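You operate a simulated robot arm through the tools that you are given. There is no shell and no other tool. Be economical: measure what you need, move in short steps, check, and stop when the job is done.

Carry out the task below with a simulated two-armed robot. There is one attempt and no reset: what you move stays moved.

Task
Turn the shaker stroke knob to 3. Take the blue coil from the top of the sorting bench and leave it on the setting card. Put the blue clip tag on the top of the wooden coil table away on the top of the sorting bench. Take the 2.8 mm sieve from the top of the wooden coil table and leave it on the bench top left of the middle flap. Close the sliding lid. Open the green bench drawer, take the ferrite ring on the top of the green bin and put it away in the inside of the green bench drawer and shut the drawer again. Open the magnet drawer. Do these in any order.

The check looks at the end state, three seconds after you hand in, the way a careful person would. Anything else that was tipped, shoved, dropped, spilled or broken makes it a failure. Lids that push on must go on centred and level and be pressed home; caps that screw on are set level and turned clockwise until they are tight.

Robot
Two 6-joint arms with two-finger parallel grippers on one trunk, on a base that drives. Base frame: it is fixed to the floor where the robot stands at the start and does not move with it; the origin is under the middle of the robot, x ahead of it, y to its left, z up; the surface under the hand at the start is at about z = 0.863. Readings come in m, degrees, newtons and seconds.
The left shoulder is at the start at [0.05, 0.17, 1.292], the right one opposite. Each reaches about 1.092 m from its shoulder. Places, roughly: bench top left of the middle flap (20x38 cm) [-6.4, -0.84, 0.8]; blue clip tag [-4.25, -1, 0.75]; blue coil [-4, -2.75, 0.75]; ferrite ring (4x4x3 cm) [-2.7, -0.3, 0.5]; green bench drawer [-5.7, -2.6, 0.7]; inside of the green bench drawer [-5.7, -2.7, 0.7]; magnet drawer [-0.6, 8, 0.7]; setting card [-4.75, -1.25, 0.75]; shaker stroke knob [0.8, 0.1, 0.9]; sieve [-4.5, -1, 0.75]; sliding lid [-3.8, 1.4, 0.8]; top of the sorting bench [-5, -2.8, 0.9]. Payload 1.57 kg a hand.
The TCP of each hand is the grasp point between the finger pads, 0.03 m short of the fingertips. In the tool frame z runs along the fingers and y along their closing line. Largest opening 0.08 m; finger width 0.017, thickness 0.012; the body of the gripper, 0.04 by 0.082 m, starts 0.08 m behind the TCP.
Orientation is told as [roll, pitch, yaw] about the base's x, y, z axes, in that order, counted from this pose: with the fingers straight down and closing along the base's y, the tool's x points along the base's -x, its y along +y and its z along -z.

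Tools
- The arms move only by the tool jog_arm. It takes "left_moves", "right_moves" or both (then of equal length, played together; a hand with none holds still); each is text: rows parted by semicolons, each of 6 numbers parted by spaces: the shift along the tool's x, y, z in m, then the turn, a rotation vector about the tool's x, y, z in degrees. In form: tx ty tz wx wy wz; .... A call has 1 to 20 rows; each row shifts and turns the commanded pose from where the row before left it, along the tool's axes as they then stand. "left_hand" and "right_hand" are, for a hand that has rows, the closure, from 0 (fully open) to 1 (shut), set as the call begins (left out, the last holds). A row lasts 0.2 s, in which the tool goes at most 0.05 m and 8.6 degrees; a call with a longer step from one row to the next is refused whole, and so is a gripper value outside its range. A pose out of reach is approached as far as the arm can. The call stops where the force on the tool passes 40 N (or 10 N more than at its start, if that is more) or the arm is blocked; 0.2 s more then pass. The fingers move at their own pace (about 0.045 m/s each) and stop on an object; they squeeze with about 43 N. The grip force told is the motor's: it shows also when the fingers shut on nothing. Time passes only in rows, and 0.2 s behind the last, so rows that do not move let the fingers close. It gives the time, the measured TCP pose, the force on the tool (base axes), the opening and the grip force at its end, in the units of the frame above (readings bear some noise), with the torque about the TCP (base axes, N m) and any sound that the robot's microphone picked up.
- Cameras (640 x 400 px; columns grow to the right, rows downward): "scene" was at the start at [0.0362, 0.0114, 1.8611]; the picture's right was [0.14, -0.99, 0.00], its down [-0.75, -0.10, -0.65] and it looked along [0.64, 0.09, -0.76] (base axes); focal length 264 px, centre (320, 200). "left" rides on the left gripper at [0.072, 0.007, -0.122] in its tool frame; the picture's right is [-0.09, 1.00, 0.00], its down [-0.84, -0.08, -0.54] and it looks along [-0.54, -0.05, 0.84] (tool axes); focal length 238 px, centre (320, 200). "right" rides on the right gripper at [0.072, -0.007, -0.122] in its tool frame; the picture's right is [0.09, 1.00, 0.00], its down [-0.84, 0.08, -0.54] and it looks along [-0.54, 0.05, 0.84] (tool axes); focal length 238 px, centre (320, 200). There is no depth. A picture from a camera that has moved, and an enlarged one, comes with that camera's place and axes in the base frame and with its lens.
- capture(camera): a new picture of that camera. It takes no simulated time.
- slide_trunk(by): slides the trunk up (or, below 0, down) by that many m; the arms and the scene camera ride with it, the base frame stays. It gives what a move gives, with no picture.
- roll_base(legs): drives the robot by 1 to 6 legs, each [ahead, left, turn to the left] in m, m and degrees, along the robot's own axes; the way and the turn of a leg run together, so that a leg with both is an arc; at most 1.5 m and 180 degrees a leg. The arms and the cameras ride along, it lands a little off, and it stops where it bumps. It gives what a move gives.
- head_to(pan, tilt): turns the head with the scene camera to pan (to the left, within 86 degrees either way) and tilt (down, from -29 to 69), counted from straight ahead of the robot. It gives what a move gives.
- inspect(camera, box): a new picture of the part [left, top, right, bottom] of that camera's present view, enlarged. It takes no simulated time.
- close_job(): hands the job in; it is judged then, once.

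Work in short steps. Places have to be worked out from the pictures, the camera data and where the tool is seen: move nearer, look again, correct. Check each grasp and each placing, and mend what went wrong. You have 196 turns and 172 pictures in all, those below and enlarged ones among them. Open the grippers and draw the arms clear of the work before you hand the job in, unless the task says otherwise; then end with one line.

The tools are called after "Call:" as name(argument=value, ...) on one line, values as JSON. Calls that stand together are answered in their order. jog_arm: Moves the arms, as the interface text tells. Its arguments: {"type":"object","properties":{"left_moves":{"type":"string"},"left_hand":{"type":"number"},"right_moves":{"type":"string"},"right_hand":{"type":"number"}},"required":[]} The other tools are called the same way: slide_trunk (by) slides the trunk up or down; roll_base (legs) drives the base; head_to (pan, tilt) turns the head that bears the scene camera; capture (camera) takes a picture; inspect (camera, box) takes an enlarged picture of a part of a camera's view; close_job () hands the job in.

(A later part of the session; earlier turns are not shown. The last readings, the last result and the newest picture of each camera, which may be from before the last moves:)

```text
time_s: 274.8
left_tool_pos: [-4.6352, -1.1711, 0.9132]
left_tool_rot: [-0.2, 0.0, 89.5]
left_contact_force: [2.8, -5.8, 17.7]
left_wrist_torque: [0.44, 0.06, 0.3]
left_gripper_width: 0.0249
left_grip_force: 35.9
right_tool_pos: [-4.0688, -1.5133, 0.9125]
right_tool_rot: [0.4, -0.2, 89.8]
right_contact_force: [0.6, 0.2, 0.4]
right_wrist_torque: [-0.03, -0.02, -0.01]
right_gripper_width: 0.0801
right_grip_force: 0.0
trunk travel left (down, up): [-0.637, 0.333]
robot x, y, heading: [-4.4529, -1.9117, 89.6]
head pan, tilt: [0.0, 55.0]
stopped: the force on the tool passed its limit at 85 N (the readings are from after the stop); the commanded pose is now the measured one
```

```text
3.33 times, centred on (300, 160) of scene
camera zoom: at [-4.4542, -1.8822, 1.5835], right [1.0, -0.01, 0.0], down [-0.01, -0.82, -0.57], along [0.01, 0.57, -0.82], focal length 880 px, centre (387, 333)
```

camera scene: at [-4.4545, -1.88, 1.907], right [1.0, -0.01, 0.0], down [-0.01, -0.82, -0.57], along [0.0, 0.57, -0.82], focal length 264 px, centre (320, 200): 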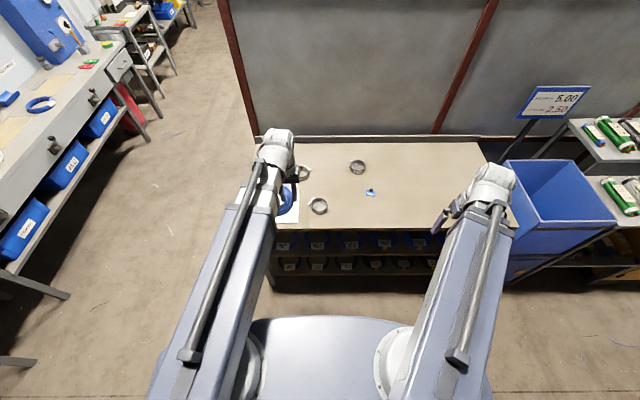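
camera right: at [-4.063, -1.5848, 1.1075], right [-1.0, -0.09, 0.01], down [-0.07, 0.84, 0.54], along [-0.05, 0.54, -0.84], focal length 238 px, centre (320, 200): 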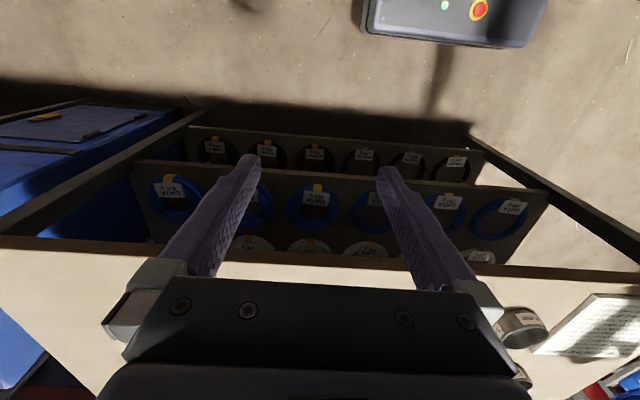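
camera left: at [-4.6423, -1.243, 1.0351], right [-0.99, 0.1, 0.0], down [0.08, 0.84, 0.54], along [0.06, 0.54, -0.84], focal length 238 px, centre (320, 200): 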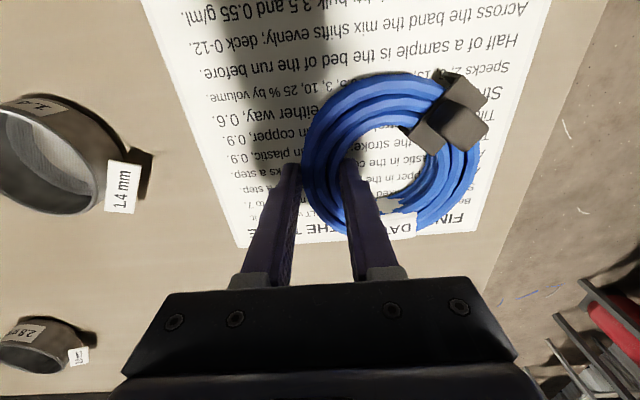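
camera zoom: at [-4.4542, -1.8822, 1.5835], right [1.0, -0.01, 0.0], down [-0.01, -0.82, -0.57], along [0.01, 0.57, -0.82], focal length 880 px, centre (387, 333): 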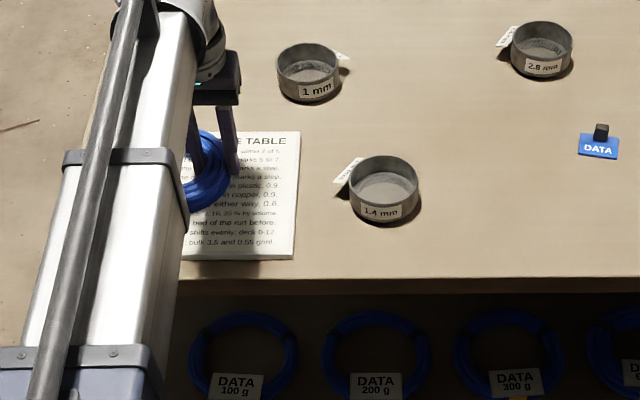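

The coil touched the card but sits near its far corner. I lift 1.5 cm, shift 4 cm toward me and 2.5 cm right, and set down again.

Call:
slide_trunk(by=0.015)

Call:
jog_arm(left_moves="0.04 -0.025 0 0 0 0;0 0 0 0 0 0")

Call:
slide_trunk(by=-0.014)

Call:
capture(camera="left")

```text
time_s: 275.4
left_tool_pos: [-4.6352, -1.1683, 0.9259]
left_tool_rot: [-0.1, -0.1, 89.5]
left_contact_force: [-0.1, -0.1, -1.9]
left_wrist_torque: [-0.02, -0.13, 0.0]
left_gripper_width: 0.0249
left_grip_force: 36.7
right_tool_pos: [-4.0701, -1.5117, 0.9261]
right_tool_rot: [0.4, -0.2, 89.8]
right_contact_force: [-0.1, 0.1, -0.3]
right_wrist_torque: [-0.01, -0.02, -0.04]
right_gripper_width: 0.0802
right_grip_force: 0.1
trunk travel left (down, up): [-0.652, 0.318]
robot x, y, heading: [-4.4513, -1.9093, 89.6]
head pan, tilt: [0.0, 55.0]
```

```text
time_s: 276.0
left_tool_pos: [-4.6112, -1.2093, 0.9259]
left_tool_rot: [-0.2, 0.0, 89.5]
left_contact_force: [-0.3, -1.3, -1.3]
left_wrist_torque: [0.01, -0.1, 0.01]
left_gripper_width: 0.0249
left_grip_force: 36.8
right_tool_pos: [-4.0697, -1.5099, 0.9257]
right_tool_rot: [0.4, -0.1, 89.8]
right_contact_force: [0.4, 0.1, -0.8]
right_wrist_torque: [0.02, -0.02, 0.02]
right_gripper_width: 0.0803
right_grip_force: 0.2
trunk travel left (down, up): [-0.652, 0.318]
robot x, y, heading: [-4.4562, -1.9131, 89.6]
head pan, tilt: [0.0, 55.0]
```

```text
time_s: 276.6
left_tool_pos: [-4.6125, -1.2102, 0.9123]
left_tool_rot: [-0.2, 0.0, 89.4]
left_contact_force: [0.9, -1.6, 2.2]
left_wrist_torque: [0.07, -0.05, 0.11]
left_gripper_width: 0.0248
left_grip_force: 36.5
right_tool_pos: [-4.0707, -1.5119, 0.9124]
right_tool_rot: [0.4, -0.1, 89.8]
right_contact_force: [0.9, -0.2, -0.4]
right_wrist_torque: [0.01, 0.03, -0.02]
right_gripper_width: 0.0798
right_grip_force: 0.1
trunk travel left (down, up): [-0.638, 0.332]
robot x, y, heading: [-4.4517, -1.9098, 89.4]
head pan, tilt: [0.0, 55.0]
```

```text
68 pictures are left
camera left: at [-4.6191, -1.2819, 1.0351], right [-0.99, 0.1, 0.0], down [0.08, 0.84, 0.54], along [0.06, 0.54, -0.84], focal length 238 px, centre (320, 200)
```

left: 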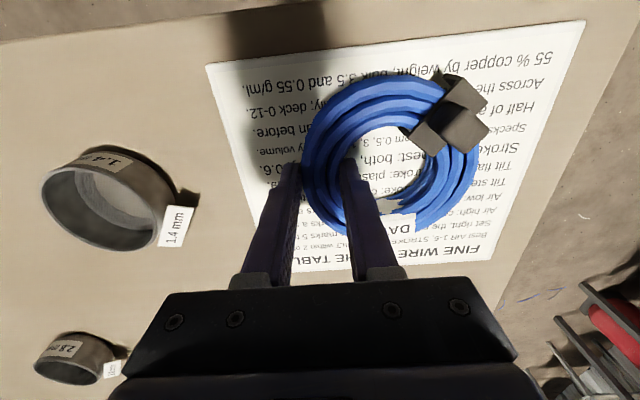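

Coil is centred on the card and resting. I open slightly to release without shoving the coil (the inner finger has hole room), then raise.

Call:
jog_arm(left_moves="0 0 0 0 0 0;0 0 0 0 0 0;0 0 0 0 0 0", left_hand=0.42)

Call:
slide_trunk(by=0.2)

Call:
capture(camera="left")

```text
time_s: 277.4
left_tool_pos: [-4.6112, -1.2096, 0.9123]
left_tool_rot: [0.0, 0.0, 89.5]
left_contact_force: [0.4, -0.5, 0.3]
left_wrist_torque: [0.02, -0.02, -0.01]
left_gripper_width: 0.0463
left_grip_force: 0.1
right_tool_pos: [-4.0699, -1.5118, 0.9135]
right_tool_rot: [0.4, 0.0, 89.8]
right_contact_force: [0.5, -0.2, -0.5]
right_wrist_torque: [0.01, 0.01, 0.02]
right_gripper_width: 0.0801
right_grip_force: 0.1
trunk travel left (down, up): [-0.638, 0.332]
robot x, y, heading: [-4.4537, -1.91, 89.7]
head pan, tilt: [0.0, 55.0]
```

```text
time_s: 279.6
left_tool_pos: [-4.6115, -1.2095, 1.1127]
left_tool_rot: [-0.1, 0.1, 89.5]
left_contact_force: [0.4, 1.1, 0.2]
left_wrist_torque: [0.01, 0.02, 0.0]
left_gripper_width: 0.0462
left_grip_force: 0.2
right_tool_pos: [-4.0697, -1.5123, 1.1127]
right_tool_rot: [0.4, -0.1, 89.8]
right_contact_force: [0.6, -0.5, 0.0]
right_wrist_torque: [0.0, -0.03, 0.01]
right_gripper_width: 0.08
right_grip_force: 0.1
trunk travel left (down, up): [-0.838, 0.132]
robot x, y, heading: [-4.4517, -1.914, 89.6]
head pan, tilt: [0.0, 55.0]
```

```text
67 pictures are left
camera left: at [-4.6192, -1.2813, 1.2349], right [-0.99, 0.1, 0.0], down [0.08, 0.84, 0.54], along [0.06, 0.54, -0.84], focal length 238 px, centre (320, 200)
```

left: 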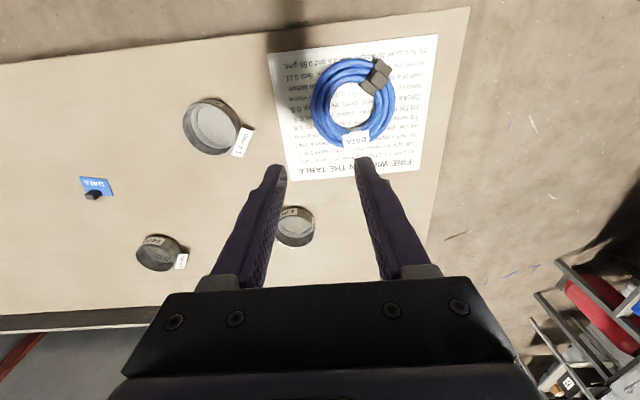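

The coil rests on the card. Now the 2.8 mm sieve at (−4.25, −0.97): Ø≈0.077, so I will pinch its +x wall with the right hand. I roll ahead 12 cm and bring the right hand there.

Call:
roll_base(legs=[[0.12, 0, 0]])

Call:
jog_arm(right_moves="-0.038 0.014 0 0 0 0;-0.038 0.014 0 0 0 0;-0.038 0.014 0 0 0 0;-0.038 0.014 0 0 0 0;-0.038 0.014 0 0 0 0;-0.038 0.014 0 0 0 0;-0.038 0.014 0 0 0 0;-0.038 0.014 0 0 0 0;-0.038 0.014 0 0 0 0;-0.03 0.014 0 0 0 0;0 0 0 0 0 0", right_hand=0.4, left_moves="0.036 0.01 0 0 0 0;0.036 0.01 0 0 0 0;0.036 0.01 0 0 0 0;0.036 0.01 0 0 0 0;0.036 0.01 0 0 0 0;0.036 0.01 0 0 0 0;0.036 0 0 0 0 0;0 0 0 0 0 0;0 0 0 0 0 0;0 0 0 0 0 0;0 0 0 0 0 0")

Call:
capture(camera="right")

```text
time_s: 280.8
left_tool_pos: [-4.6112, -1.0873, 1.1112]
left_tool_rot: [-0.1, 0.2, 89.5]
left_contact_force: [1.0, 0.0, -0.6]
left_wrist_torque: [-0.04, 0.02, 0.02]
left_gripper_width: 0.0466
left_grip_force: 0.0
right_tool_pos: [-4.0686, -1.3907, 1.1121]
right_tool_rot: [0.4, 0.0, 89.8]
right_contact_force: [0.7, 1.0, -0.5]
right_wrist_torque: [-0.04, -0.01, 0.02]
right_gripper_width: 0.0803
right_grip_force: 0.0
trunk travel left (down, up): [-0.838, 0.132]
robot x, y, heading: [-4.4518, -1.7898, 89.5]
head pan, tilt: [0.0, 55.0]
```

```text
time_s: 283.2
left_tool_pos: [-4.6745, -1.3373, 1.1134]
left_tool_rot: [-0.1, 0.1, 89.6]
left_contact_force: [0.2, 0.0, 0.1]
left_wrist_torque: [0.01, 0.01, 0.01]
left_gripper_width: 0.0463
left_grip_force: 0.0
left hand out of reach, approached as far as the arm can: row 7
right_tool_pos: [-4.2068, -1.0196, 1.1143]
right_tool_rot: [0.3, -0.1, 89.8]
right_contact_force: [-0.5, -0.5, -0.3]
right_wrist_torque: [0.0, -0.01, -0.01]
right_gripper_width: 0.0481
right_grip_force: 0.1
trunk travel left (down, up): [-0.838, 0.132]
robot x, y, heading: [-4.452, -1.7935, 89.7]
head pan, tilt: [0.0, 55.0]
```

```text
66 pictures are left
camera right: at [-4.2002, -1.092, 1.2352], right [-1.0, -0.09, 0.01], down [-0.07, 0.84, 0.54], along [-0.05, 0.54, -0.84], focal length 238 px, centre (320, 200)
```

right: 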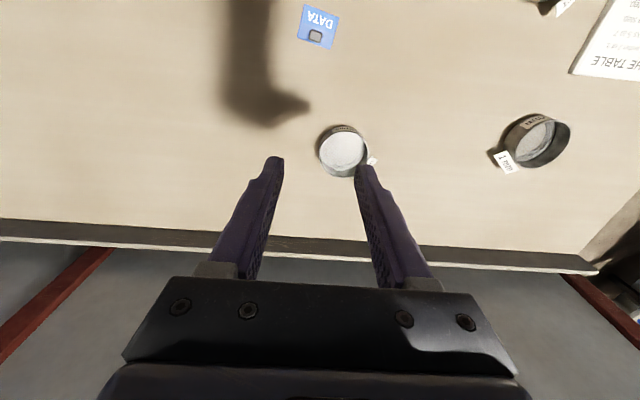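

Sieve centre at (−4.248, −0.963). I move over its +x wall and lower to TCP z 0.965 to look.

Call:
jog_arm(right_moves="-0.03 0.003 0 0 0 0;-0.027 0.002 0 0 0 0;0 0 0 0 0 0")

Call:
slide_trunk(by=-0.15)

Call:
capture(camera="right")

```text
time_s: 284.0
left_tool_pos: [-4.6745, -1.3376, 1.1125]
left_tool_rot: [-0.2, 0.0, 89.7]
left_contact_force: [0.5, 0.1, -1.2]
left_wrist_torque: [-0.04, 0.0, -0.01]
left_gripper_width: 0.0464
left_grip_force: 0.2
right_tool_pos: [-4.2111, -0.9636, 1.1125]
right_tool_rot: [0.4, 0.0, 89.8]
right_contact_force: [0.3, 0.1, -0.7]
right_wrist_torque: [0.01, -0.01, 0.01]
right_gripper_width: 0.048
right_grip_force: 0.0
trunk travel left (down, up): [-0.838, 0.132]
robot x, y, heading: [-4.4518, -1.7909, 89.3]
head pan, tilt: [0.0, 55.0]
```

```text
time_s: 285.8
left_tool_pos: [-4.6746, -1.3376, 0.9621]
left_tool_rot: [-0.1, 0.1, 89.6]
left_contact_force: [0.0, -0.2, 0.7]
left_wrist_torque: [0.02, 0.0, 0.0]
left_gripper_width: 0.0463
left_grip_force: 0.1
right_tool_pos: [-4.2122, -0.9636, 0.9622]
right_tool_rot: [0.4, -0.1, 89.9]
right_contact_force: [0.1, 0.2, -0.2]
right_wrist_torque: [-0.02, 0.03, -0.01]
right_gripper_width: 0.048
right_grip_force: 0.1
trunk travel left (down, up): [-0.688, 0.282]
robot x, y, heading: [-4.4527, -1.7925, 89.4]
head pan, tilt: [0.0, 55.0]
```

```text
65 pictures are left
camera right: at [-4.2047, -1.0349, 1.0851], right [-1.0, -0.09, 0.01], down [-0.07, 0.84, 0.54], along [-0.05, 0.54, -0.84], focal length 238 px, centre (320, 200)
```

right: 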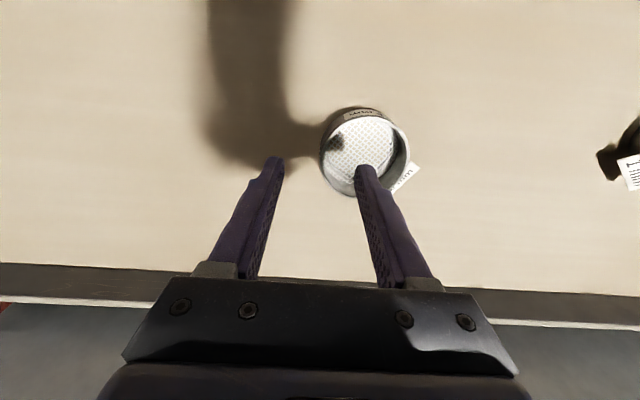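

Wall is at x≈−4.213, right on the grasp line. I lower 3.5 cm and inspect.

Call:
slide_trunk(by=-0.035)

Call:
inspect(camera="right", box=[230, 80, 450, 240])

```text
time_s: 286.6
left_tool_pos: [-4.6743, -1.3375, 0.9277]
left_tool_rot: [-0.2, 0.1, 89.6]
left_contact_force: [-0.8, 0.3, 0.8]
left_wrist_torque: [0.01, 0.0, 0.01]
left_gripper_width: 0.0463
left_grip_force: 0.0
right_tool_pos: [-4.2113, -0.9639, 0.9282]
right_tool_rot: [0.4, 0.0, 89.8]
right_contact_force: [-0.2, 0.6, 0.2]
right_wrist_torque: [-0.03, -0.01, 0.01]
right_gripper_width: 0.0479
right_grip_force: 0.0
trunk travel left (down, up): [-0.653, 0.317]
robot x, y, heading: [-4.4514, -1.7953, 89.8]
head pan, tilt: [0.0, 55.0]
```

```text
2.50 times, centred on (340, 160) of right
camera zoom: at [-4.2047, -1.0349, 1.0501], right [-1.0, -0.09, 0.01], down [-0.07, 0.84, 0.54], along [-0.05, 0.54, -0.84], focal length 596 px, centre (270, 300)
```

zoom: 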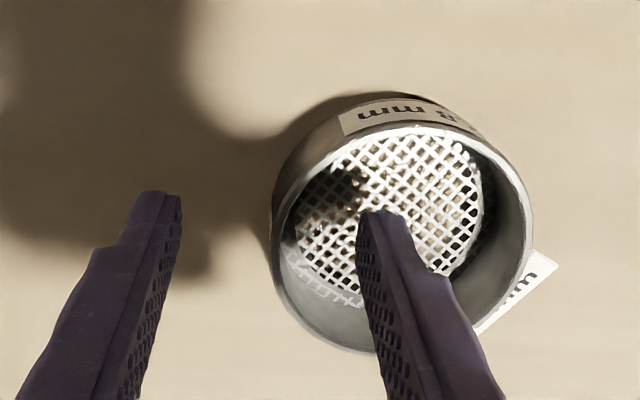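

The finger is inside over the mesh. I lower 8 mm more and close on the wall.

Call:
slide_trunk(by=-0.008)

Call:
jog_arm(right_moves="0 0 0 0 0 0;0 0 0 0 0 0;0 0 0 0 0 0;0 0 0 0 0 0;0 0 0 0 0 0;0 0 0 0 0 0", right_hand=1)

Call:
slide_trunk(by=0.04)

Call:
capture(camera="right")

```text
time_s: 287.1
left_tool_pos: [-4.6742, -1.3377, 0.9198]
left_tool_rot: [-0.3, 0.0, 89.6]
left_contact_force: [0.4, -0.3, -0.2]
left_wrist_torque: [0.01, 0.0, 0.0]
left_gripper_width: 0.0463
left_grip_force: 0.0
right_tool_pos: [-4.2131, -0.963, 0.9193]
right_tool_rot: [0.4, -0.1, 89.8]
right_contact_force: [0.6, 0.0, -0.1]
right_wrist_torque: [0.01, 0.0, -0.03]
right_gripper_width: 0.0481
right_grip_force: 0.0
trunk travel left (down, up): [-0.645, 0.325]
robot x, y, heading: [-4.4556, -1.7939, 89.4]
head pan, tilt: [0.0, 55.0]
```

```text
time_s: 288.6
left_tool_pos: [-4.6747, -1.3364, 0.9192]
left_tool_rot: [-0.2, 0.2, 89.6]
left_contact_force: [-0.5, -0.4, 0.4]
left_wrist_torque: [-0.03, 0.0, 0.02]
left_gripper_width: 0.0466
left_grip_force: 0.1
right_tool_pos: [-4.2124, -0.9625, 0.9185]
right_tool_rot: [0.4, -0.1, 89.8]
right_contact_force: [0.4, 0.5, -2.2]
right_wrist_torque: [0.02, -0.02, -0.02]
right_gripper_width: 0.0069
right_grip_force: 25.9
trunk travel left (down, up): [-0.645, 0.325]
robot x, y, heading: [-4.4517, -1.7895, 89.7]
head pan, tilt: [0.0, 55.0]
```

```text
time_s: 289.4
left_tool_pos: [-4.6749, -1.3374, 0.96]
left_tool_rot: [-0.2, 0.1, 89.6]
left_contact_force: [-0.2, 0.2, -0.3]
left_wrist_torque: [-0.04, -0.01, 0.03]
left_gripper_width: 0.0465
left_grip_force: 0.0
right_tool_pos: [-4.2101, -0.9626, 0.959]
right_tool_rot: [0.4, -0.1, 89.9]
right_contact_force: [0.0, -0.8, -0.5]
right_wrist_torque: [-0.01, -0.06, 0.02]
right_gripper_width: 0.0069
right_grip_force: 26.0
trunk travel left (down, up): [-0.685, 0.285]
robot x, y, heading: [-4.4506, -1.7931, 89.5]
head pan, tilt: [0.0, 55.0]
```

```text
63 pictures are left
camera right: at [-4.2047, -1.0346, 1.0818], right [-1.0, -0.09, 0.01], down [-0.07, 0.84, 0.54], along [-0.05, 0.54, -0.84], focal length 238 px, centre (320, 200)
```

right: 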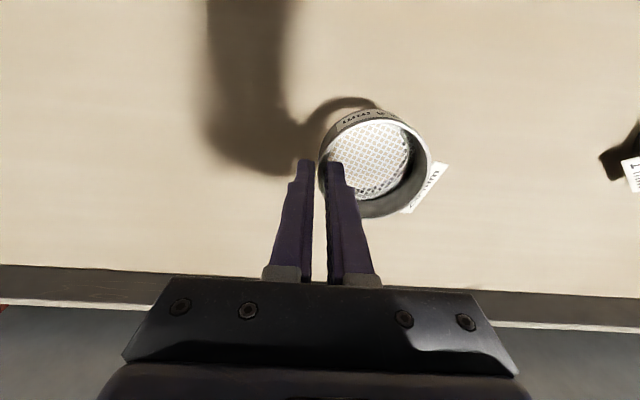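

The sieve is lifted level. I raise, retract the right hand with it, shift the base 0.3 m right, and bring the left hand toward the blue tag at (−4.205, −1.125).

Call:
slide_trunk(by=0.2)

Call:
jog_arm(right_moves="0.036 0 0 0 0 0;0.036 0 0 0 0 0;0.036 0 0 0 0 0;0.036 0 0 0 0 0;0.036 0 0 0 0 0;0.036 0 0 0 0 0;0.036 0 0 0 0 0;0.036 0 0 0 0 0;0.036 0 0 0 0 0;0 0 0 0 0 0")

Call:
roll_base(legs=[[0, -0.3, 0]])

Call:
jog_arm(left_moves="-0.03 -0.025 0 0 0 0;-0.03 -0.025 0 0 0 0;-0.03 -0.025 0 0 0 0;-0.03 -0.025 0 0 0 0;-0.03 -0.025 0 0 0 0;-0.02 -0.025 0 0 0 0;0 -0.02 0 0 0 0;0 0 0 0 0 0")

Call:
capture(camera="left")

Call:
capture(camera="scene")

```text
time_s: 291.6
left_tool_pos: [-4.6752, -1.3373, 1.1582]
left_tool_rot: [-0.1, 0.1, 89.4]
left_contact_force: [-0.4, -1.0, 0.3]
left_wrist_torque: [0.0, 0.0, 0.0]
left_gripper_width: 0.0464
left_grip_force: 0.1
right_tool_pos: [-4.2112, -0.9624, 1.1589]
right_tool_rot: [0.5, -0.2, 89.8]
right_contact_force: [0.5, -0.3, -1.2]
right_wrist_torque: [-0.01, -0.01, 0.0]
right_gripper_width: 0.007
right_grip_force: 26.1
trunk travel left (down, up): [-0.885, 0.085]
robot x, y, heading: [-4.4523, -1.7904, 89.4]
head pan, tilt: [0.0, 55.0]
```

```text
time_s: 293.8
left_tool_pos: [-4.6743, -1.3366, 1.159]
left_tool_rot: [-0.2, 0.2, 89.6]
left_contact_force: [0.8, 0.3, 0.0]
left_wrist_torque: [0.0, 0.02, -0.01]
left_gripper_width: 0.0461
left_grip_force: 0.1
right_tool_pos: [-4.2122, -1.288, 1.1592]
right_tool_rot: [0.5, 0.0, 89.9]
right_contact_force: [0.0, 0.1, 0.0]
right_wrist_torque: [-0.01, -0.04, 0.0]
right_gripper_width: 0.0067
right_grip_force: 26.2
trunk travel left (down, up): [-0.885, 0.085]
robot x, y, heading: [-4.4559, -1.7919, 89.6]
head pan, tilt: [0.0, 55.0]
```

```text
time_s: 295.8
left_tool_pos: [-4.3731, -1.3392, 1.1597]
left_tool_rot: [-0.1, 0.0, 89.6]
left_contact_force: [0.7, 0.2, -0.2]
left_wrist_torque: [0.02, 0.04, 0.01]
left_gripper_width: 0.0464
left_grip_force: 0.0
right_tool_pos: [-3.9097, -1.2891, 1.1588]
right_tool_rot: [0.3, -0.2, 89.8]
right_contact_force: [0.7, -0.8, -0.9]
right_wrist_torque: [-0.02, -0.01, 0.01]
right_gripper_width: 0.0068
right_grip_force: 26.1
trunk travel left (down, up): [-0.885, 0.085]
robot x, y, heading: [-4.1506, -1.792, 89.3]
head pan, tilt: [0.0, 55.0]
```

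```text
time_s: 297.6
left_tool_pos: [-4.2018, -1.1704, 1.1597]
left_tool_rot: [-0.1, 0.2, 89.7]
left_contact_force: [-0.1, 0.2, 0.9]
left_wrist_torque: [-0.02, 0.01, 0.01]
left_gripper_width: 0.0461
left_grip_force: 0.0
right_tool_pos: [-3.9103, -1.2887, 1.1599]
right_tool_rot: [0.4, 0.0, 89.9]
right_contact_force: [0.3, -0.7, -0.9]
right_wrist_torque: [-0.01, -0.05, -0.02]
right_gripper_width: 0.0067
right_grip_force: 25.9
trunk travel left (down, up): [-0.885, 0.085]
robot x, y, heading: [-4.1501, -1.7957, 89.6]
head pan, tilt: [0.0, 55.0]
```

```text
62 pictures are left
camera left: at [-4.2097, -1.2421, 1.282], right [-1.0, 0.1, 0.0], down [0.08, 0.84, 0.54], along [0.06, 0.54, -0.84], focal length 238 px, centre (320, 200)
```

left: 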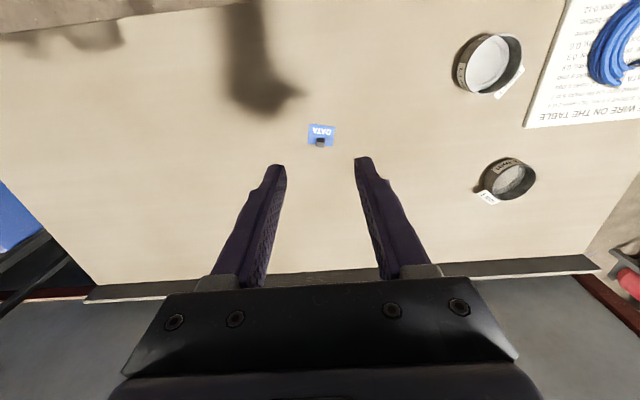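

```text
61 pictures are left
camera scene: at [-4.1525, -1.762, 1.8314], right [1.0, -0.01, 0.0], down [-0.01, -0.82, -0.57], along [0.0, 0.57, -0.82], focal length 264 px, centre (320, 200)
```

scene: 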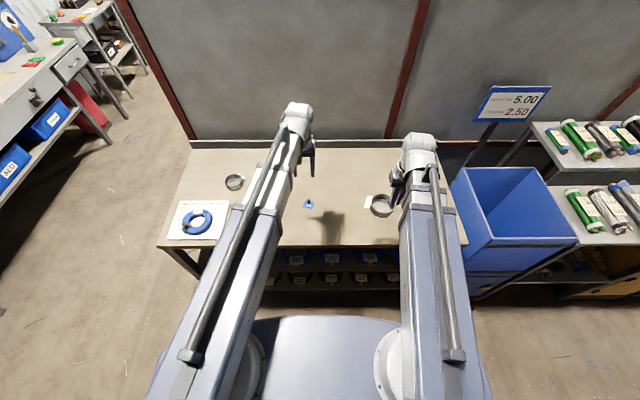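

The tag's black clip is at about (−4.195, −1.108). I move over it and lower to z≈0.96 to look.

Call:
jog_arm(left_moves="-0.031 -0.0035 0 0 0 0;-0.031 -0.0035 0 0 0 0;0 0 0 0 0 0")

Call:
slide_trunk(by=-0.2)

Call:
inspect(camera="left", box=[240, 80, 400, 220])

Call:
capture(camera="right")

```text
time_s: 298.4
left_tool_pos: [-4.1955, -1.1096, 1.1597]
left_tool_rot: [-0.1, 0.0, 89.5]
left_contact_force: [-0.9, 0.2, 0.4]
left_wrist_torque: [-0.01, 0.01, -0.01]
left_gripper_width: 0.0464
left_grip_force: 0.1
right_tool_pos: [-3.9109, -1.2907, 1.1599]
right_tool_rot: [0.3, 0.0, 89.9]
right_contact_force: [-0.8, 0.0, -1.1]
right_wrist_torque: [0.0, -0.05, 0.01]
right_gripper_width: 0.007
right_grip_force: 26.4
trunk travel left (down, up): [-0.885, 0.085]
robot x, y, heading: [-4.1506, -1.7912, 89.6]
head pan, tilt: [0.0, 55.0]
```

```text
time_s: 300.6
left_tool_pos: [-4.1959, -1.1096, 0.9589]
left_tool_rot: [-0.1, 0.1, 89.6]
left_contact_force: [-0.9, 0.0, 0.8]
left_wrist_torque: [-0.02, -0.06, 0.0]
left_gripper_width: 0.0462
left_grip_force: 0.1
right_tool_pos: [-3.9109, -1.2887, 0.96]
right_tool_rot: [0.5, -0.2, 89.8]
right_contact_force: [-0.6, 0.2, -0.3]
right_wrist_torque: [-0.01, -0.03, -0.03]
right_gripper_width: 0.0068
right_grip_force: 26.6
trunk travel left (down, up): [-0.685, 0.285]
robot x, y, heading: [-4.153, -1.797, 89.4]
head pan, tilt: [0.0, 55.0]
```

```text
2.86 times, centred on (320, 150) of left
camera zoom: at [-4.2023, -1.1802, 1.0822], right [-1.0, 0.1, 0.0], down [0.08, 0.84, 0.54], along [0.06, 0.54, -0.84], focal length 681 px, centre (320, 343)
```

zoom: 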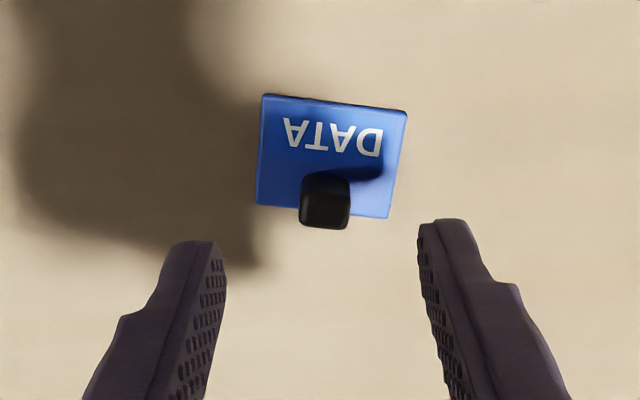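

```text
59 pictures are left
camera right: at [-3.9042, -1.3618, 1.0821], right [-1.0, -0.09, 0.01], down [-0.07, 0.84, 0.54], along [-0.05, 0.54, -0.84], focal length 238 px, centre (320, 200)
```

right: 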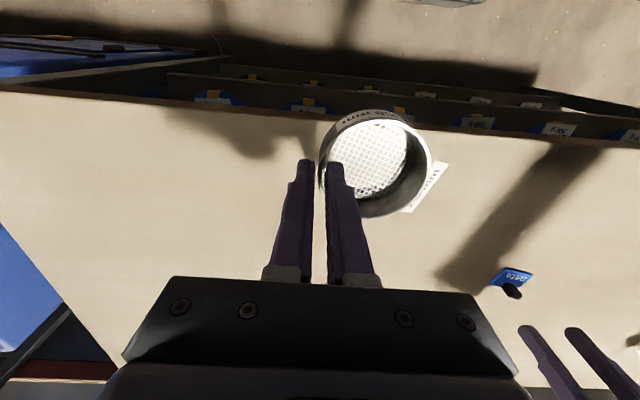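

The black clip (≈2 cm tall) is centred under the grasp. I lower 4.8 cm and close.

Call:
slide_trunk(by=-0.048)

Call:
jog_arm(left_moves="0 0 0 0 0 0;0 0 0 0 0 0;0 0 0 0 0 0;0 0 0 0 0 0;0 0 0 0 0 0", left_hand=1)

Call:
slide_trunk(by=0.05)

Call:
inspect(camera="left", box=[240, 80, 400, 220])

```text
time_s: 301.5
left_tool_pos: [-4.1952, -1.1093, 0.911]
left_tool_rot: [-0.2, 0.1, 89.6]
left_contact_force: [-0.4, 0.3, -0.1]
left_wrist_torque: [0.0, -0.01, -0.02]
left_gripper_width: 0.0464
left_grip_force: 0.1
right_tool_pos: [-3.9107, -1.2909, 0.9114]
right_tool_rot: [0.4, -0.1, 89.8]
right_contact_force: [-2.1, -1.2, 7.7]
right_wrist_torque: [-0.01, 0.18, -0.01]
right_gripper_width: 0.0068
right_grip_force: 26.8
trunk travel left (down, up): [-0.637, 0.333]
robot x, y, heading: [-4.1491, -1.7984, 89.2]
head pan, tilt: [0.0, 55.0]
```

```text
time_s: 302.7
left_tool_pos: [-4.1945, -1.1091, 0.9117]
left_tool_rot: [-0.2, 0.1, 89.6]
left_contact_force: [0.1, 0.2, 0.4]
left_wrist_torque: [0.0, 0.06, 0.0]
left_gripper_width: 0.0138
left_grip_force: 30.5
right_tool_pos: [-3.9118, -1.2901, 0.912]
right_tool_rot: [0.4, -0.1, 89.9]
right_contact_force: [-2.4, -2.0, 5.0]
right_wrist_torque: [-0.07, 0.14, -0.01]
right_gripper_width: 0.0069
right_grip_force: 25.9
trunk travel left (down, up): [-0.637, 0.333]
robot x, y, heading: [-4.1497, -1.7938, 90.1]
head pan, tilt: [0.0, 55.0]
```

```text
time_s: 303.6
left_tool_pos: [-4.1945, -1.1078, 0.9615]
left_tool_rot: [-0.1, 0.2, 89.7]
left_contact_force: [0.6, -0.1, -1.0]
left_wrist_torque: [0.0, 0.01, 0.0]
left_gripper_width: 0.0139
left_grip_force: 30.0
right_tool_pos: [-3.9106, -1.2891, 0.9615]
right_tool_rot: [0.4, -0.1, 89.9]
right_contact_force: [0.2, 0.9, -0.5]
right_wrist_torque: [-0.02, 0.0, 0.01]
right_gripper_width: 0.0068
right_grip_force: 26.1
trunk travel left (down, up): [-0.687, 0.283]
robot x, y, heading: [-4.1557, -1.7958, 89.6]
head pan, tilt: [0.0, 55.0]
```

```text
2.86 times, centred on (320, 150) of left
camera zoom: at [-4.2022, -1.18, 1.084], right [-1.0, 0.1, 0.0], down [0.08, 0.84, 0.54], along [0.06, 0.54, -0.84], focal length 681 px, centre (320, 343)
```

zoom: 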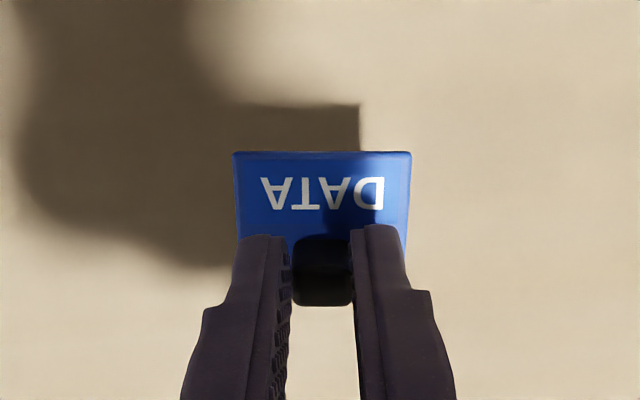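

Tag is held. I raise, retract the left hand, back off and turn around to the sorting bench, aiming for the spot freed by the coil.

Call:
slide_trunk(by=0.28)

Call:
jog_arm(left_moves="0.036 0.012 0 0 0 0;0.036 0.012 0 0 0 0;0.036 0.012 0 0 0 0;0.036 0.012 0 0 0 0;0.036 0.012 0 0 0 0;0.036 0.012 0 0 0 0;0 0 0 0 0 0")

Call:
roll_base(legs=[[-0.17, 0, 0], [0, 0, -178]])

Call:
capture(camera="left")

Call:
capture(camera="right")

```text
time_s: 306.4
left_tool_pos: [-4.1951, -1.1086, 1.2412]
left_tool_rot: [0.0, 0.0, 89.5]
left_contact_force: [0.0, 0.3, 0.6]
left_wrist_torque: [0.03, 0.02, -0.02]
left_gripper_width: 0.0144
left_grip_force: 30.9
right_tool_pos: [-3.9102, -1.2887, 1.2414]
right_tool_rot: [0.4, -0.1, 89.9]
right_contact_force: [-0.2, 0.4, -1.2]
right_wrist_torque: [-0.01, -0.04, -0.01]
right_gripper_width: 0.0065
right_grip_force: 26.4
trunk travel left (down, up): [-0.967, 0.003]
robot x, y, heading: [-4.1534, -1.7979, 89.3]
head pan, tilt: [0.0, 55.0]
```

```text
time_s: 308.0
left_tool_pos: [-4.2688, -1.3236, 1.2413]
left_tool_rot: [-0.1, 0.2, 89.6]
left_contact_force: [-0.2, 0.1, -0.8]
left_wrist_torque: [-0.01, 0.0, 0.02]
left_gripper_width: 0.0145
left_grip_force: 30.6
right_tool_pos: [-3.9109, -1.289, 1.2412]
right_tool_rot: [0.4, -0.2, 89.8]
right_contact_force: [-0.2, -0.2, -0.7]
right_wrist_torque: [0.0, 0.0, 0.02]
right_gripper_width: 0.0064
right_grip_force: 26.1
trunk travel left (down, up): [-0.967, 0.003]
robot x, y, heading: [-4.1499, -1.7958, 89.5]
head pan, tilt: [0.0, 55.0]
```

```text
time_s: 316.7
left_tool_pos: [-4.0167, -2.4332, 1.242]
left_tool_rot: [-0.2, 0.1, -87.9]
left_contact_force: [1.1, -0.3, -0.9]
left_wrist_torque: [0.01, -0.01, -0.01]
left_gripper_width: 0.0143
left_grip_force: 31.0
right_tool_pos: [-4.3736, -2.4815, 1.24]
right_tool_rot: [0.4, -0.1, -87.7]
right_contact_force: [-0.1, 0.5, -1.2]
right_wrist_torque: [-0.01, 0.06, -0.01]
right_gripper_width: 0.0061
right_grip_force: 26.1
trunk travel left (down, up): [-0.967, 0.003]
robot x, y, heading: [-4.1541, -1.9695, -87.7]
head pan, tilt: [0.0, 55.0]
```

```text
57 pictures are left
camera left: at [-4.0116, -2.3604, 1.3641], right [1.0, -0.06, 0.0], down [-0.05, -0.84, 0.54], along [-0.03, -0.54, -0.84], focal length 238 px, centre (320, 200)
```

left: 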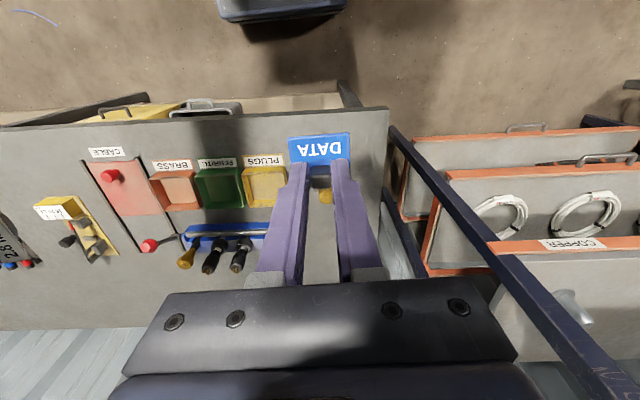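

```text
56 pictures are left
camera right: at [-4.383, -2.4103, 1.364], right [0.99, 0.13, 0.01], down [0.11, -0.83, 0.54], along [0.08, -0.54, -0.84], focal length 238 px, centre (320, 200)
```

right: 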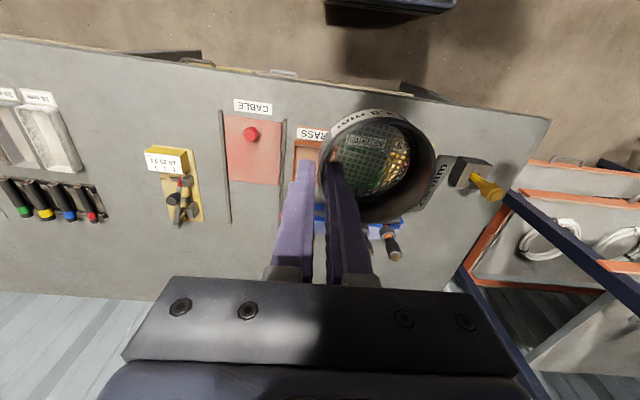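

To keep the sieve hand clear of the bench when lowering, I back the base 9 cm, retract the right hand, and extend the left to (−3.99, −2.775).

Call:
roll_base(legs=[[-0.09, 0, 0]])

Call:
jog_arm(left_moves="-0.039 0.001 0 0 0 0;-0.039 0.001 0 0 0 0;-0.039 0.001 0 0 0 0;-0.039 0.001 0 0 0 0;-0.039 0.001 0 0 0 0;-0.039 0.001 0 0 0 0;-0.039 0.001 0 0 0 0;-0.039 0.001 0 0 0 0;-0.039 0.001 0 0 0 0;-0.039 0.001 0 0 0 0;-0.039 0 0 0 0 0;0 0 0 0 0 0", right_moves="0.02 -0.01 0 0 0 0;0.02 -0.01 0 0 0 0;0.02 -0.01 0 0 0 0;0.01 -0.01 0 0 0 0;0 0 0 0 0 0;0 0 0 0 0 0;0 0 0 0 0 0;0 0 0 0 0 0;0 0 0 0 0 0;0 0 0 0 0 0;0 0 0 0 0 0;0 0 0 0 0 0")

Call:
slide_trunk(by=-0.2)

Call:
capture(camera="left")

Call:
capture(camera="scene")

```text
time_s: 317.8
left_tool_pos: [-4.0201, -2.3398, 1.2419]
left_tool_rot: [-0.1, 0.0, -88.0]
left_contact_force: [-0.1, 0.5, -0.1]
left_wrist_torque: [-0.03, -0.01, 0.01]
left_gripper_width: 0.0143
left_grip_force: 30.2
right_tool_pos: [-4.3759, -2.3905, 1.2417]
right_tool_rot: [0.5, -0.2, -87.7]
right_contact_force: [-0.3, 0.1, -0.7]
right_wrist_torque: [-0.03, 0.04, 0.04]
right_gripper_width: 0.0062
right_grip_force: 25.5
trunk travel left (down, up): [-0.967, 0.003]
robot x, y, heading: [-4.1565, -1.8748, -88.1]
head pan, tilt: [0.0, 55.0]
```

```text
time_s: 320.4
left_tool_pos: [-3.9944, -2.7707, 1.242]
left_tool_rot: [-0.1, 0.1, -88.0]
left_contact_force: [0.6, 0.7, -0.3]
left_wrist_torque: [-0.02, 0.02, 0.04]
left_gripper_width: 0.0144
left_grip_force: 30.8
right_tool_pos: [-4.4201, -2.3279, 1.242]
right_tool_rot: [0.4, 0.0, -87.8]
right_contact_force: [0.4, 0.3, -0.4]
right_wrist_torque: [-0.02, 0.02, 0.0]
right_gripper_width: 0.0057
right_grip_force: 25.4
right hand out of reach, approached as far as the arm can: row 4
trunk travel left (down, up): [-0.967, 0.003]
robot x, y, heading: [-4.1549, -1.8777, -87.8]
head pan, tilt: [0.0, 55.0]
```

```text
time_s: 322.6
left_tool_pos: [-3.9944, -2.7701, 1.0414]
left_tool_rot: [0.0, 0.1, -88.0]
left_contact_force: [-0.2, -0.4, -0.7]
left_wrist_torque: [0.01, 0.0, 0.0]
left_gripper_width: 0.0145
left_grip_force: 31.1
right_tool_pos: [-4.4192, -2.3281, 1.0419]
right_tool_rot: [0.3, 0.1, -87.7]
right_contact_force: [0.3, 0.0, -0.4]
right_wrist_torque: [0.03, 0.02, -0.03]
right_gripper_width: 0.006
right_grip_force: 25.9
trunk travel left (down, up): [-0.767, 0.203]
robot x, y, heading: [-4.154, -1.8792, -87.8]
head pan, tilt: [0.0, 55.0]
```

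```text
55 pictures are left
camera left: at [-3.99, -2.6988, 1.1642], right [1.0, -0.06, 0.0], down [-0.05, -0.84, 0.54], along [-0.03, -0.54, -0.84], focal length 238 px, centre (320, 200)
```

left: 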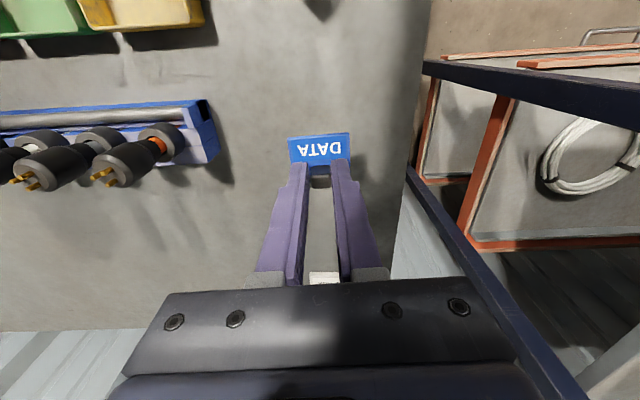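

```text
54 pictures are left
camera scene: at [-4.1558, -1.908, 1.7135], right [-1.0, -0.04, 0.0], down [-0.03, 0.82, -0.57], along [0.02, -0.57, -0.82], focal length 264 px, centre (320, 200)
```

scene: 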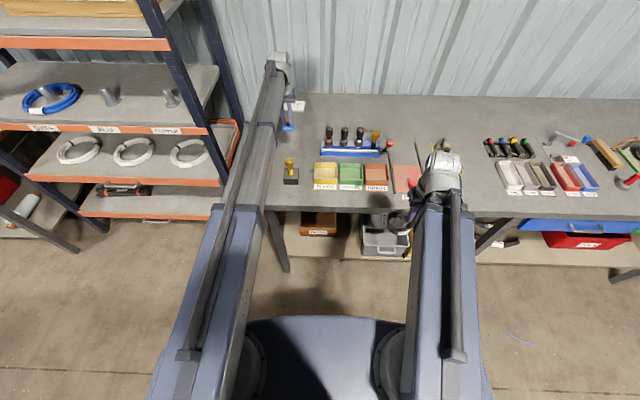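

Clear spot below the tag. I lower to set it down.

Call:
slide_trunk(by=-0.132)

Call:
slide_trunk(by=-0.006)

Call:
inspect(camera="left", box=[220, 80, 420, 220])

```text
time_s: 324.2
left_tool_pos: [-3.994, -2.7707, 0.912]
left_tool_rot: [-0.1, 0.0, -88.0]
left_contact_force: [-0.2, -5.1, 17.7]
left_wrist_torque: [-0.25, -0.03, -0.02]
left_gripper_width: 0.0144
left_grip_force: 30.8
right_tool_pos: [-4.4208, -2.3282, 0.9103]
right_tool_rot: [0.3, 0.0, -87.7]
right_contact_force: [-0.7, 0.4, -1.2]
right_wrist_torque: [-0.02, 0.04, 0.0]
right_gripper_width: 0.0058
right_grip_force: 25.9
trunk travel left (down, up): [-0.635, 0.335]
robot x, y, heading: [-4.159, -1.8763, -87.9]
head pan, tilt: [0.0, 55.0]
```

```text
time_s: 324.8
left_tool_pos: [-3.9945, -2.769, 0.9047]
left_tool_rot: [0.0, 0.1, -88.1]
left_contact_force: [0.7, -1.9, 22.4]
left_wrist_torque: [-0.24, -0.06, -0.01]
left_gripper_width: 0.0143
left_grip_force: 30.7
right_tool_pos: [-4.4202, -2.3265, 0.9038]
right_tool_rot: [0.5, 0.1, -87.6]
right_contact_force: [-0.2, 0.6, -1.0]
right_wrist_torque: [-0.01, 0.02, 0.0]
right_gripper_width: 0.0057
right_grip_force: 25.8
trunk travel left (down, up): [-0.629, 0.341]
robot x, y, heading: [-4.1561, -1.8748, -87.9]
head pan, tilt: [0.0, 55.0]
```

```text
2.86 times, centred on (320, 150) of left
camera zoom: at [-3.9902, -2.697, 1.0276], right [1.0, -0.06, 0.0], down [-0.05, -0.84, 0.54], along [-0.03, -0.54, -0.84], focal length 681 px, centre (320, 343)
```

zoom: 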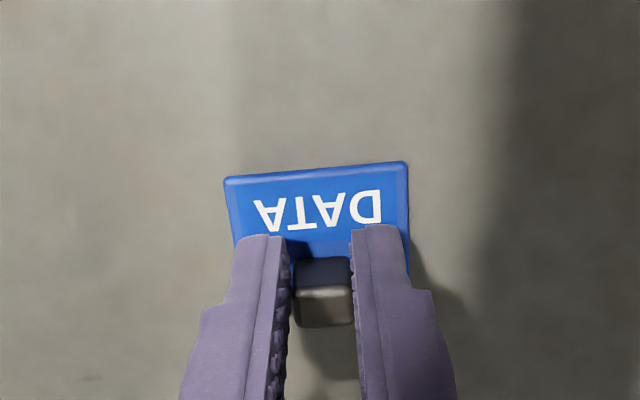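

The tag is pressed on the bench; I ease up 4 mm and open fully so it lies flat, then raise.

Call:
slide_trunk(by=0.004)

Call:
jog_arm(left_moves="0 0 0 0 0 0;0 0 0 0 0 0;0 0 0 0 0 0;0 0 0 0 0 0", left_hand=0.4)

Call:
slide_trunk(by=0.33)

Call:
inspect(camera="left", box=[220, 60, 420, 220])

Call:
capture(camera="right")

```text
time_s: 325.3
left_tool_pos: [-3.9943, -2.769, 0.9061]
left_tool_rot: [-0.1, 0.2, -88.0]
left_contact_force: [0.1, 0.5, 0.3]
left_wrist_torque: [0.06, -0.01, -0.01]
left_gripper_width: 0.0143
left_grip_force: 31.0
right_tool_pos: [-4.4193, -2.3287, 0.9071]
right_tool_rot: [0.4, 0.1, -87.7]
right_contact_force: [0.4, 0.6, -1.4]
right_wrist_torque: [-0.03, 0.02, -0.03]
right_gripper_width: 0.0058
right_grip_force: 25.8
trunk travel left (down, up): [-0.633, 0.337]
robot x, y, heading: [-4.1583, -1.8765, -88.3]
head pan, tilt: [0.0, 55.0]
```

```text
time_s: 326.3
left_tool_pos: [-3.9952, -2.7699, 0.9077]
left_tool_rot: [0.0, 0.2, -88.0]
left_contact_force: [-1.0, -0.8, 0.7]
left_wrist_torque: [0.02, -0.02, 0.02]
left_gripper_width: 0.0481
left_grip_force: 0.0
right_tool_pos: [-4.4204, -2.3279, 0.9065]
right_tool_rot: [0.3, 0.1, -87.7]
right_contact_force: [-1.3, -0.4, -0.4]
right_wrist_torque: [-0.06, 0.03, -0.01]
right_gripper_width: 0.0058
right_grip_force: 24.8
trunk travel left (down, up): [-0.633, 0.337]
robot x, y, heading: [-4.1566, -1.8745, -87.6]
head pan, tilt: [0.0, 55.0]
```

```text
time_s: 329.5
left_tool_pos: [-3.9951, -2.7709, 1.2361]
left_tool_rot: [-0.1, 0.1, -87.9]
left_contact_force: [0.7, 0.4, -0.5]
left_wrist_torque: [0.0, 0.05, -0.02]
left_gripper_width: 0.048
left_grip_force: 0.0
right_tool_pos: [-4.4197, -2.3279, 1.2374]
right_tool_rot: [0.5, 0.2, -87.8]
right_contact_force: [0.5, 0.1, -1.0]
right_wrist_torque: [0.01, 0.04, -0.01]
right_gripper_width: 0.0053
right_grip_force: 25.3
trunk travel left (down, up): [-0.963, 0.007]
robot x, y, heading: [-4.1555, -1.8779, -88.2]
head pan, tilt: [0.0, 55.0]
```

```text
2.50 times, centred on (320, 140) of left
camera zoom: at [-3.99, -2.6989, 1.36], right [1.0, -0.06, 0.0], down [-0.05, -0.84, 0.54], along [-0.03, -0.54, -0.84], focal length 596 px, centre (320, 350)
```

zoom: 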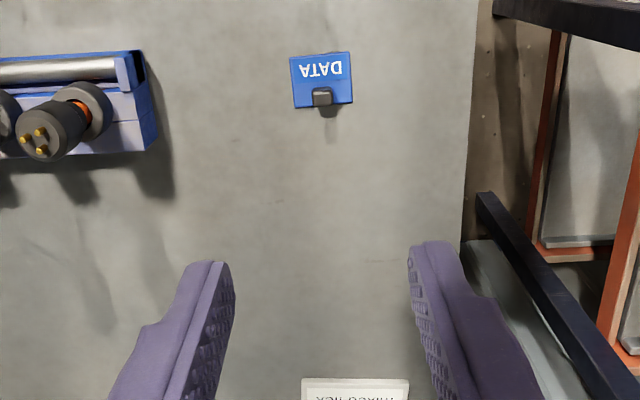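

```text
51 pictures are left
camera right: at [-4.4306, -2.2574, 1.3601], right [0.99, 0.13, 0.01], down [0.11, -0.83, 0.54], along [0.08, -0.54, -0.84], focal length 238 px, centre (320, 200)
```

right: 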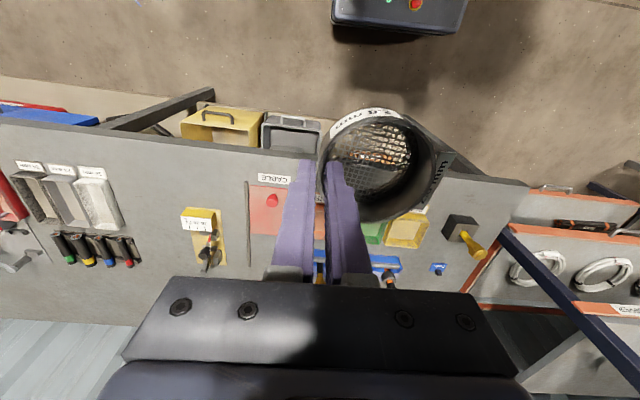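

Tag lies flat on the sorting bench. I retract the left hand and drive to the wall bench: turn to face −x, go west, then strafe to y≈−1.05.

Call:
jog_arm(left_moves="0.039 0 0 0 0 0;0.039 0 0 0 0 0;0.039 0 0 0 0 0;0.039 0 0 0 0 0;0.039 0 0 0 0 0;0.039 0 0 0 0 0;0.039 0.01 0 0 0 0;0.039 0.01 0 0 0 0;0.039 0.01 0 0 0 0;0.039 0.01 0 0 0 0;0 0 0 0 0 0")

Call:
roll_base(legs=[[0, 0, -92], [1.22, 0, 0], [0, -0.83, 0]])

Call:
head_to(pan=0, tilt=50)

Call:
capture(camera="scene")

Call:
capture(camera="left")

```text
time_s: 331.9
left_tool_pos: [-3.9671, -2.38, 1.2376]
left_tool_rot: [-0.1, 0.3, -88.1]
left_contact_force: [-0.2, -0.3, -0.7]
left_wrist_torque: [0.03, 0.03, -0.01]
left_gripper_width: 0.0477
left_grip_force: 0.0
right_tool_pos: [-4.4195, -2.3299, 1.2373]
right_tool_rot: [0.3, 0.1, -87.7]
right_contact_force: [-0.4, -0.2, -1.3]
right_wrist_torque: [0.0, 0.03, 0.0]
right_gripper_width: 0.0055
right_grip_force: 25.6
trunk travel left (down, up): [-0.963, 0.007]
robot x, y, heading: [-4.1569, -1.8776, -88.2]
head pan, tilt: [0.0, 55.0]
```

```text
time_s: 346.1
left_tool_pos: [-5.8948, -1.223, 1.2386]
left_tool_rot: [-0.2, 0.1, -179.2]
left_contact_force: [0.5, 0.5, 0.1]
left_wrist_torque: [-0.01, 0.03, 0.01]
left_gripper_width: 0.048
left_grip_force: 0.0
right_tool_pos: [-5.8361, -0.7744, 1.2366]
right_tool_rot: [0.5, 0.0, -178.8]
right_contact_force: [0.8, -0.5, -1.4]
right_wrist_torque: [0.0, 0.01, -0.02]
right_gripper_width: 0.0044
right_grip_force: 25.0
trunk travel left (down, up): [-0.963, 0.007]
robot x, y, heading: [-5.3922, -1.0485, -179.3]
head pan, tilt: [0.0, 55.0]
```

```text
time_s: 346.7
left_tool_pos: [-5.8945, -1.224, 1.2384]
left_tool_rot: [-0.1, 0.0, -179.1]
left_contact_force: [0.7, 0.5, 0.5]
left_wrist_torque: [-0.03, 0.06, -0.03]
left_gripper_width: 0.048
left_grip_force: 0.0
right_tool_pos: [-5.8347, -0.7737, 1.2373]
right_tool_rot: [0.4, 0.1, -178.9]
right_contact_force: [-0.2, 0.8, -1.1]
right_wrist_torque: [0.03, 0.02, 0.0]
right_gripper_width: 0.0041
right_grip_force: 24.4
trunk travel left (down, up): [-0.963, 0.007]
robot x, y, heading: [-5.3891, -1.0461, -179.1]
head pan, tilt: [0.0, 50.0]
```

```text
50 pictures are left
camera scene: at [-5.4269, -1.0461, 1.9159], right [-0.01, 1.0, 0.0], down [0.77, 0.01, -0.64], along [-0.64, -0.01, -0.77], focal length 264 px, centre (320, 200)
```

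scene: 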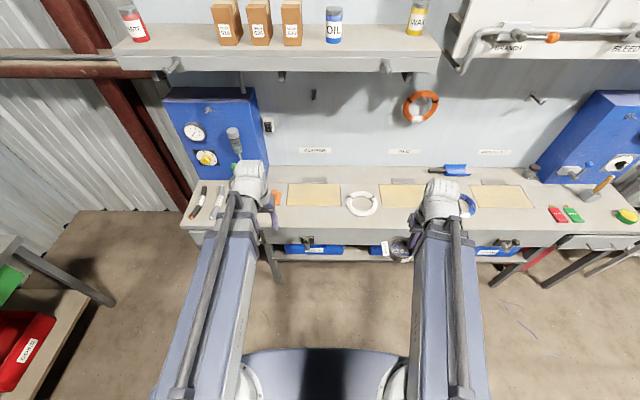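

```text
49 pictures are left
camera left: at [-5.8232, -1.2296, 1.3601], right [-0.08, -1.0, 0.0], down [-0.84, 0.06, 0.54], along [-0.54, 0.04, -0.84], focal length 238 px, centre (320, 200)
```

left: 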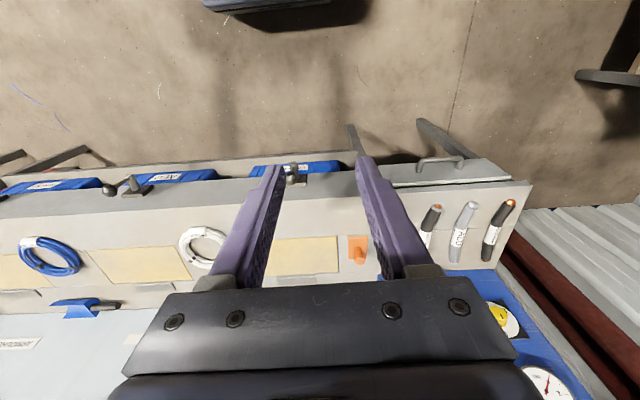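

The grip on the sieve is slowly thinning, so I place it soon. I zoom on the target region and check the sieve.

Call:
inspect(camera="scene", box=[280, 160, 440, 270])

Call:
capture(camera="right")

```text
3.64 times, centred on (360, 215) of scene
camera zoom: at [-5.4269, -1.0461, 1.9159], right [-0.01, 1.0, 0.0], down [0.77, 0.01, -0.64], along [-0.64, -0.01, -0.77], focal length 960 px, centre (174, 146)
```

zoom: 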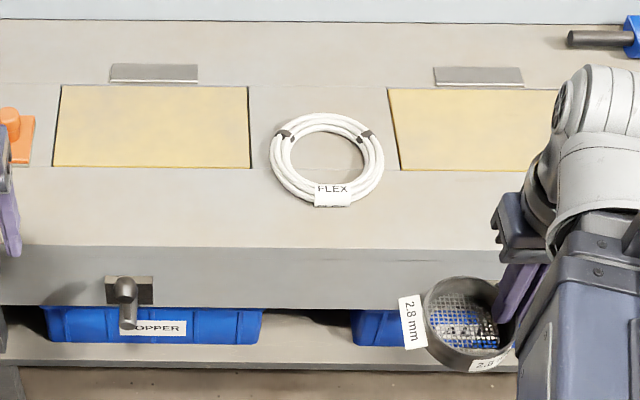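

```text
47 pictures are left
camera right: at [-5.7644, -0.7647, 1.3602], right [0.11, -0.99, 0.01], down [-0.84, -0.09, 0.54], along [-0.54, -0.07, -0.84], focal length 238 px, centre (320, 200)
```

right: 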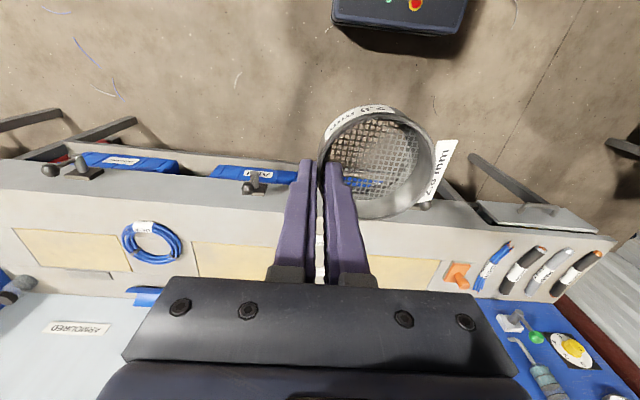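

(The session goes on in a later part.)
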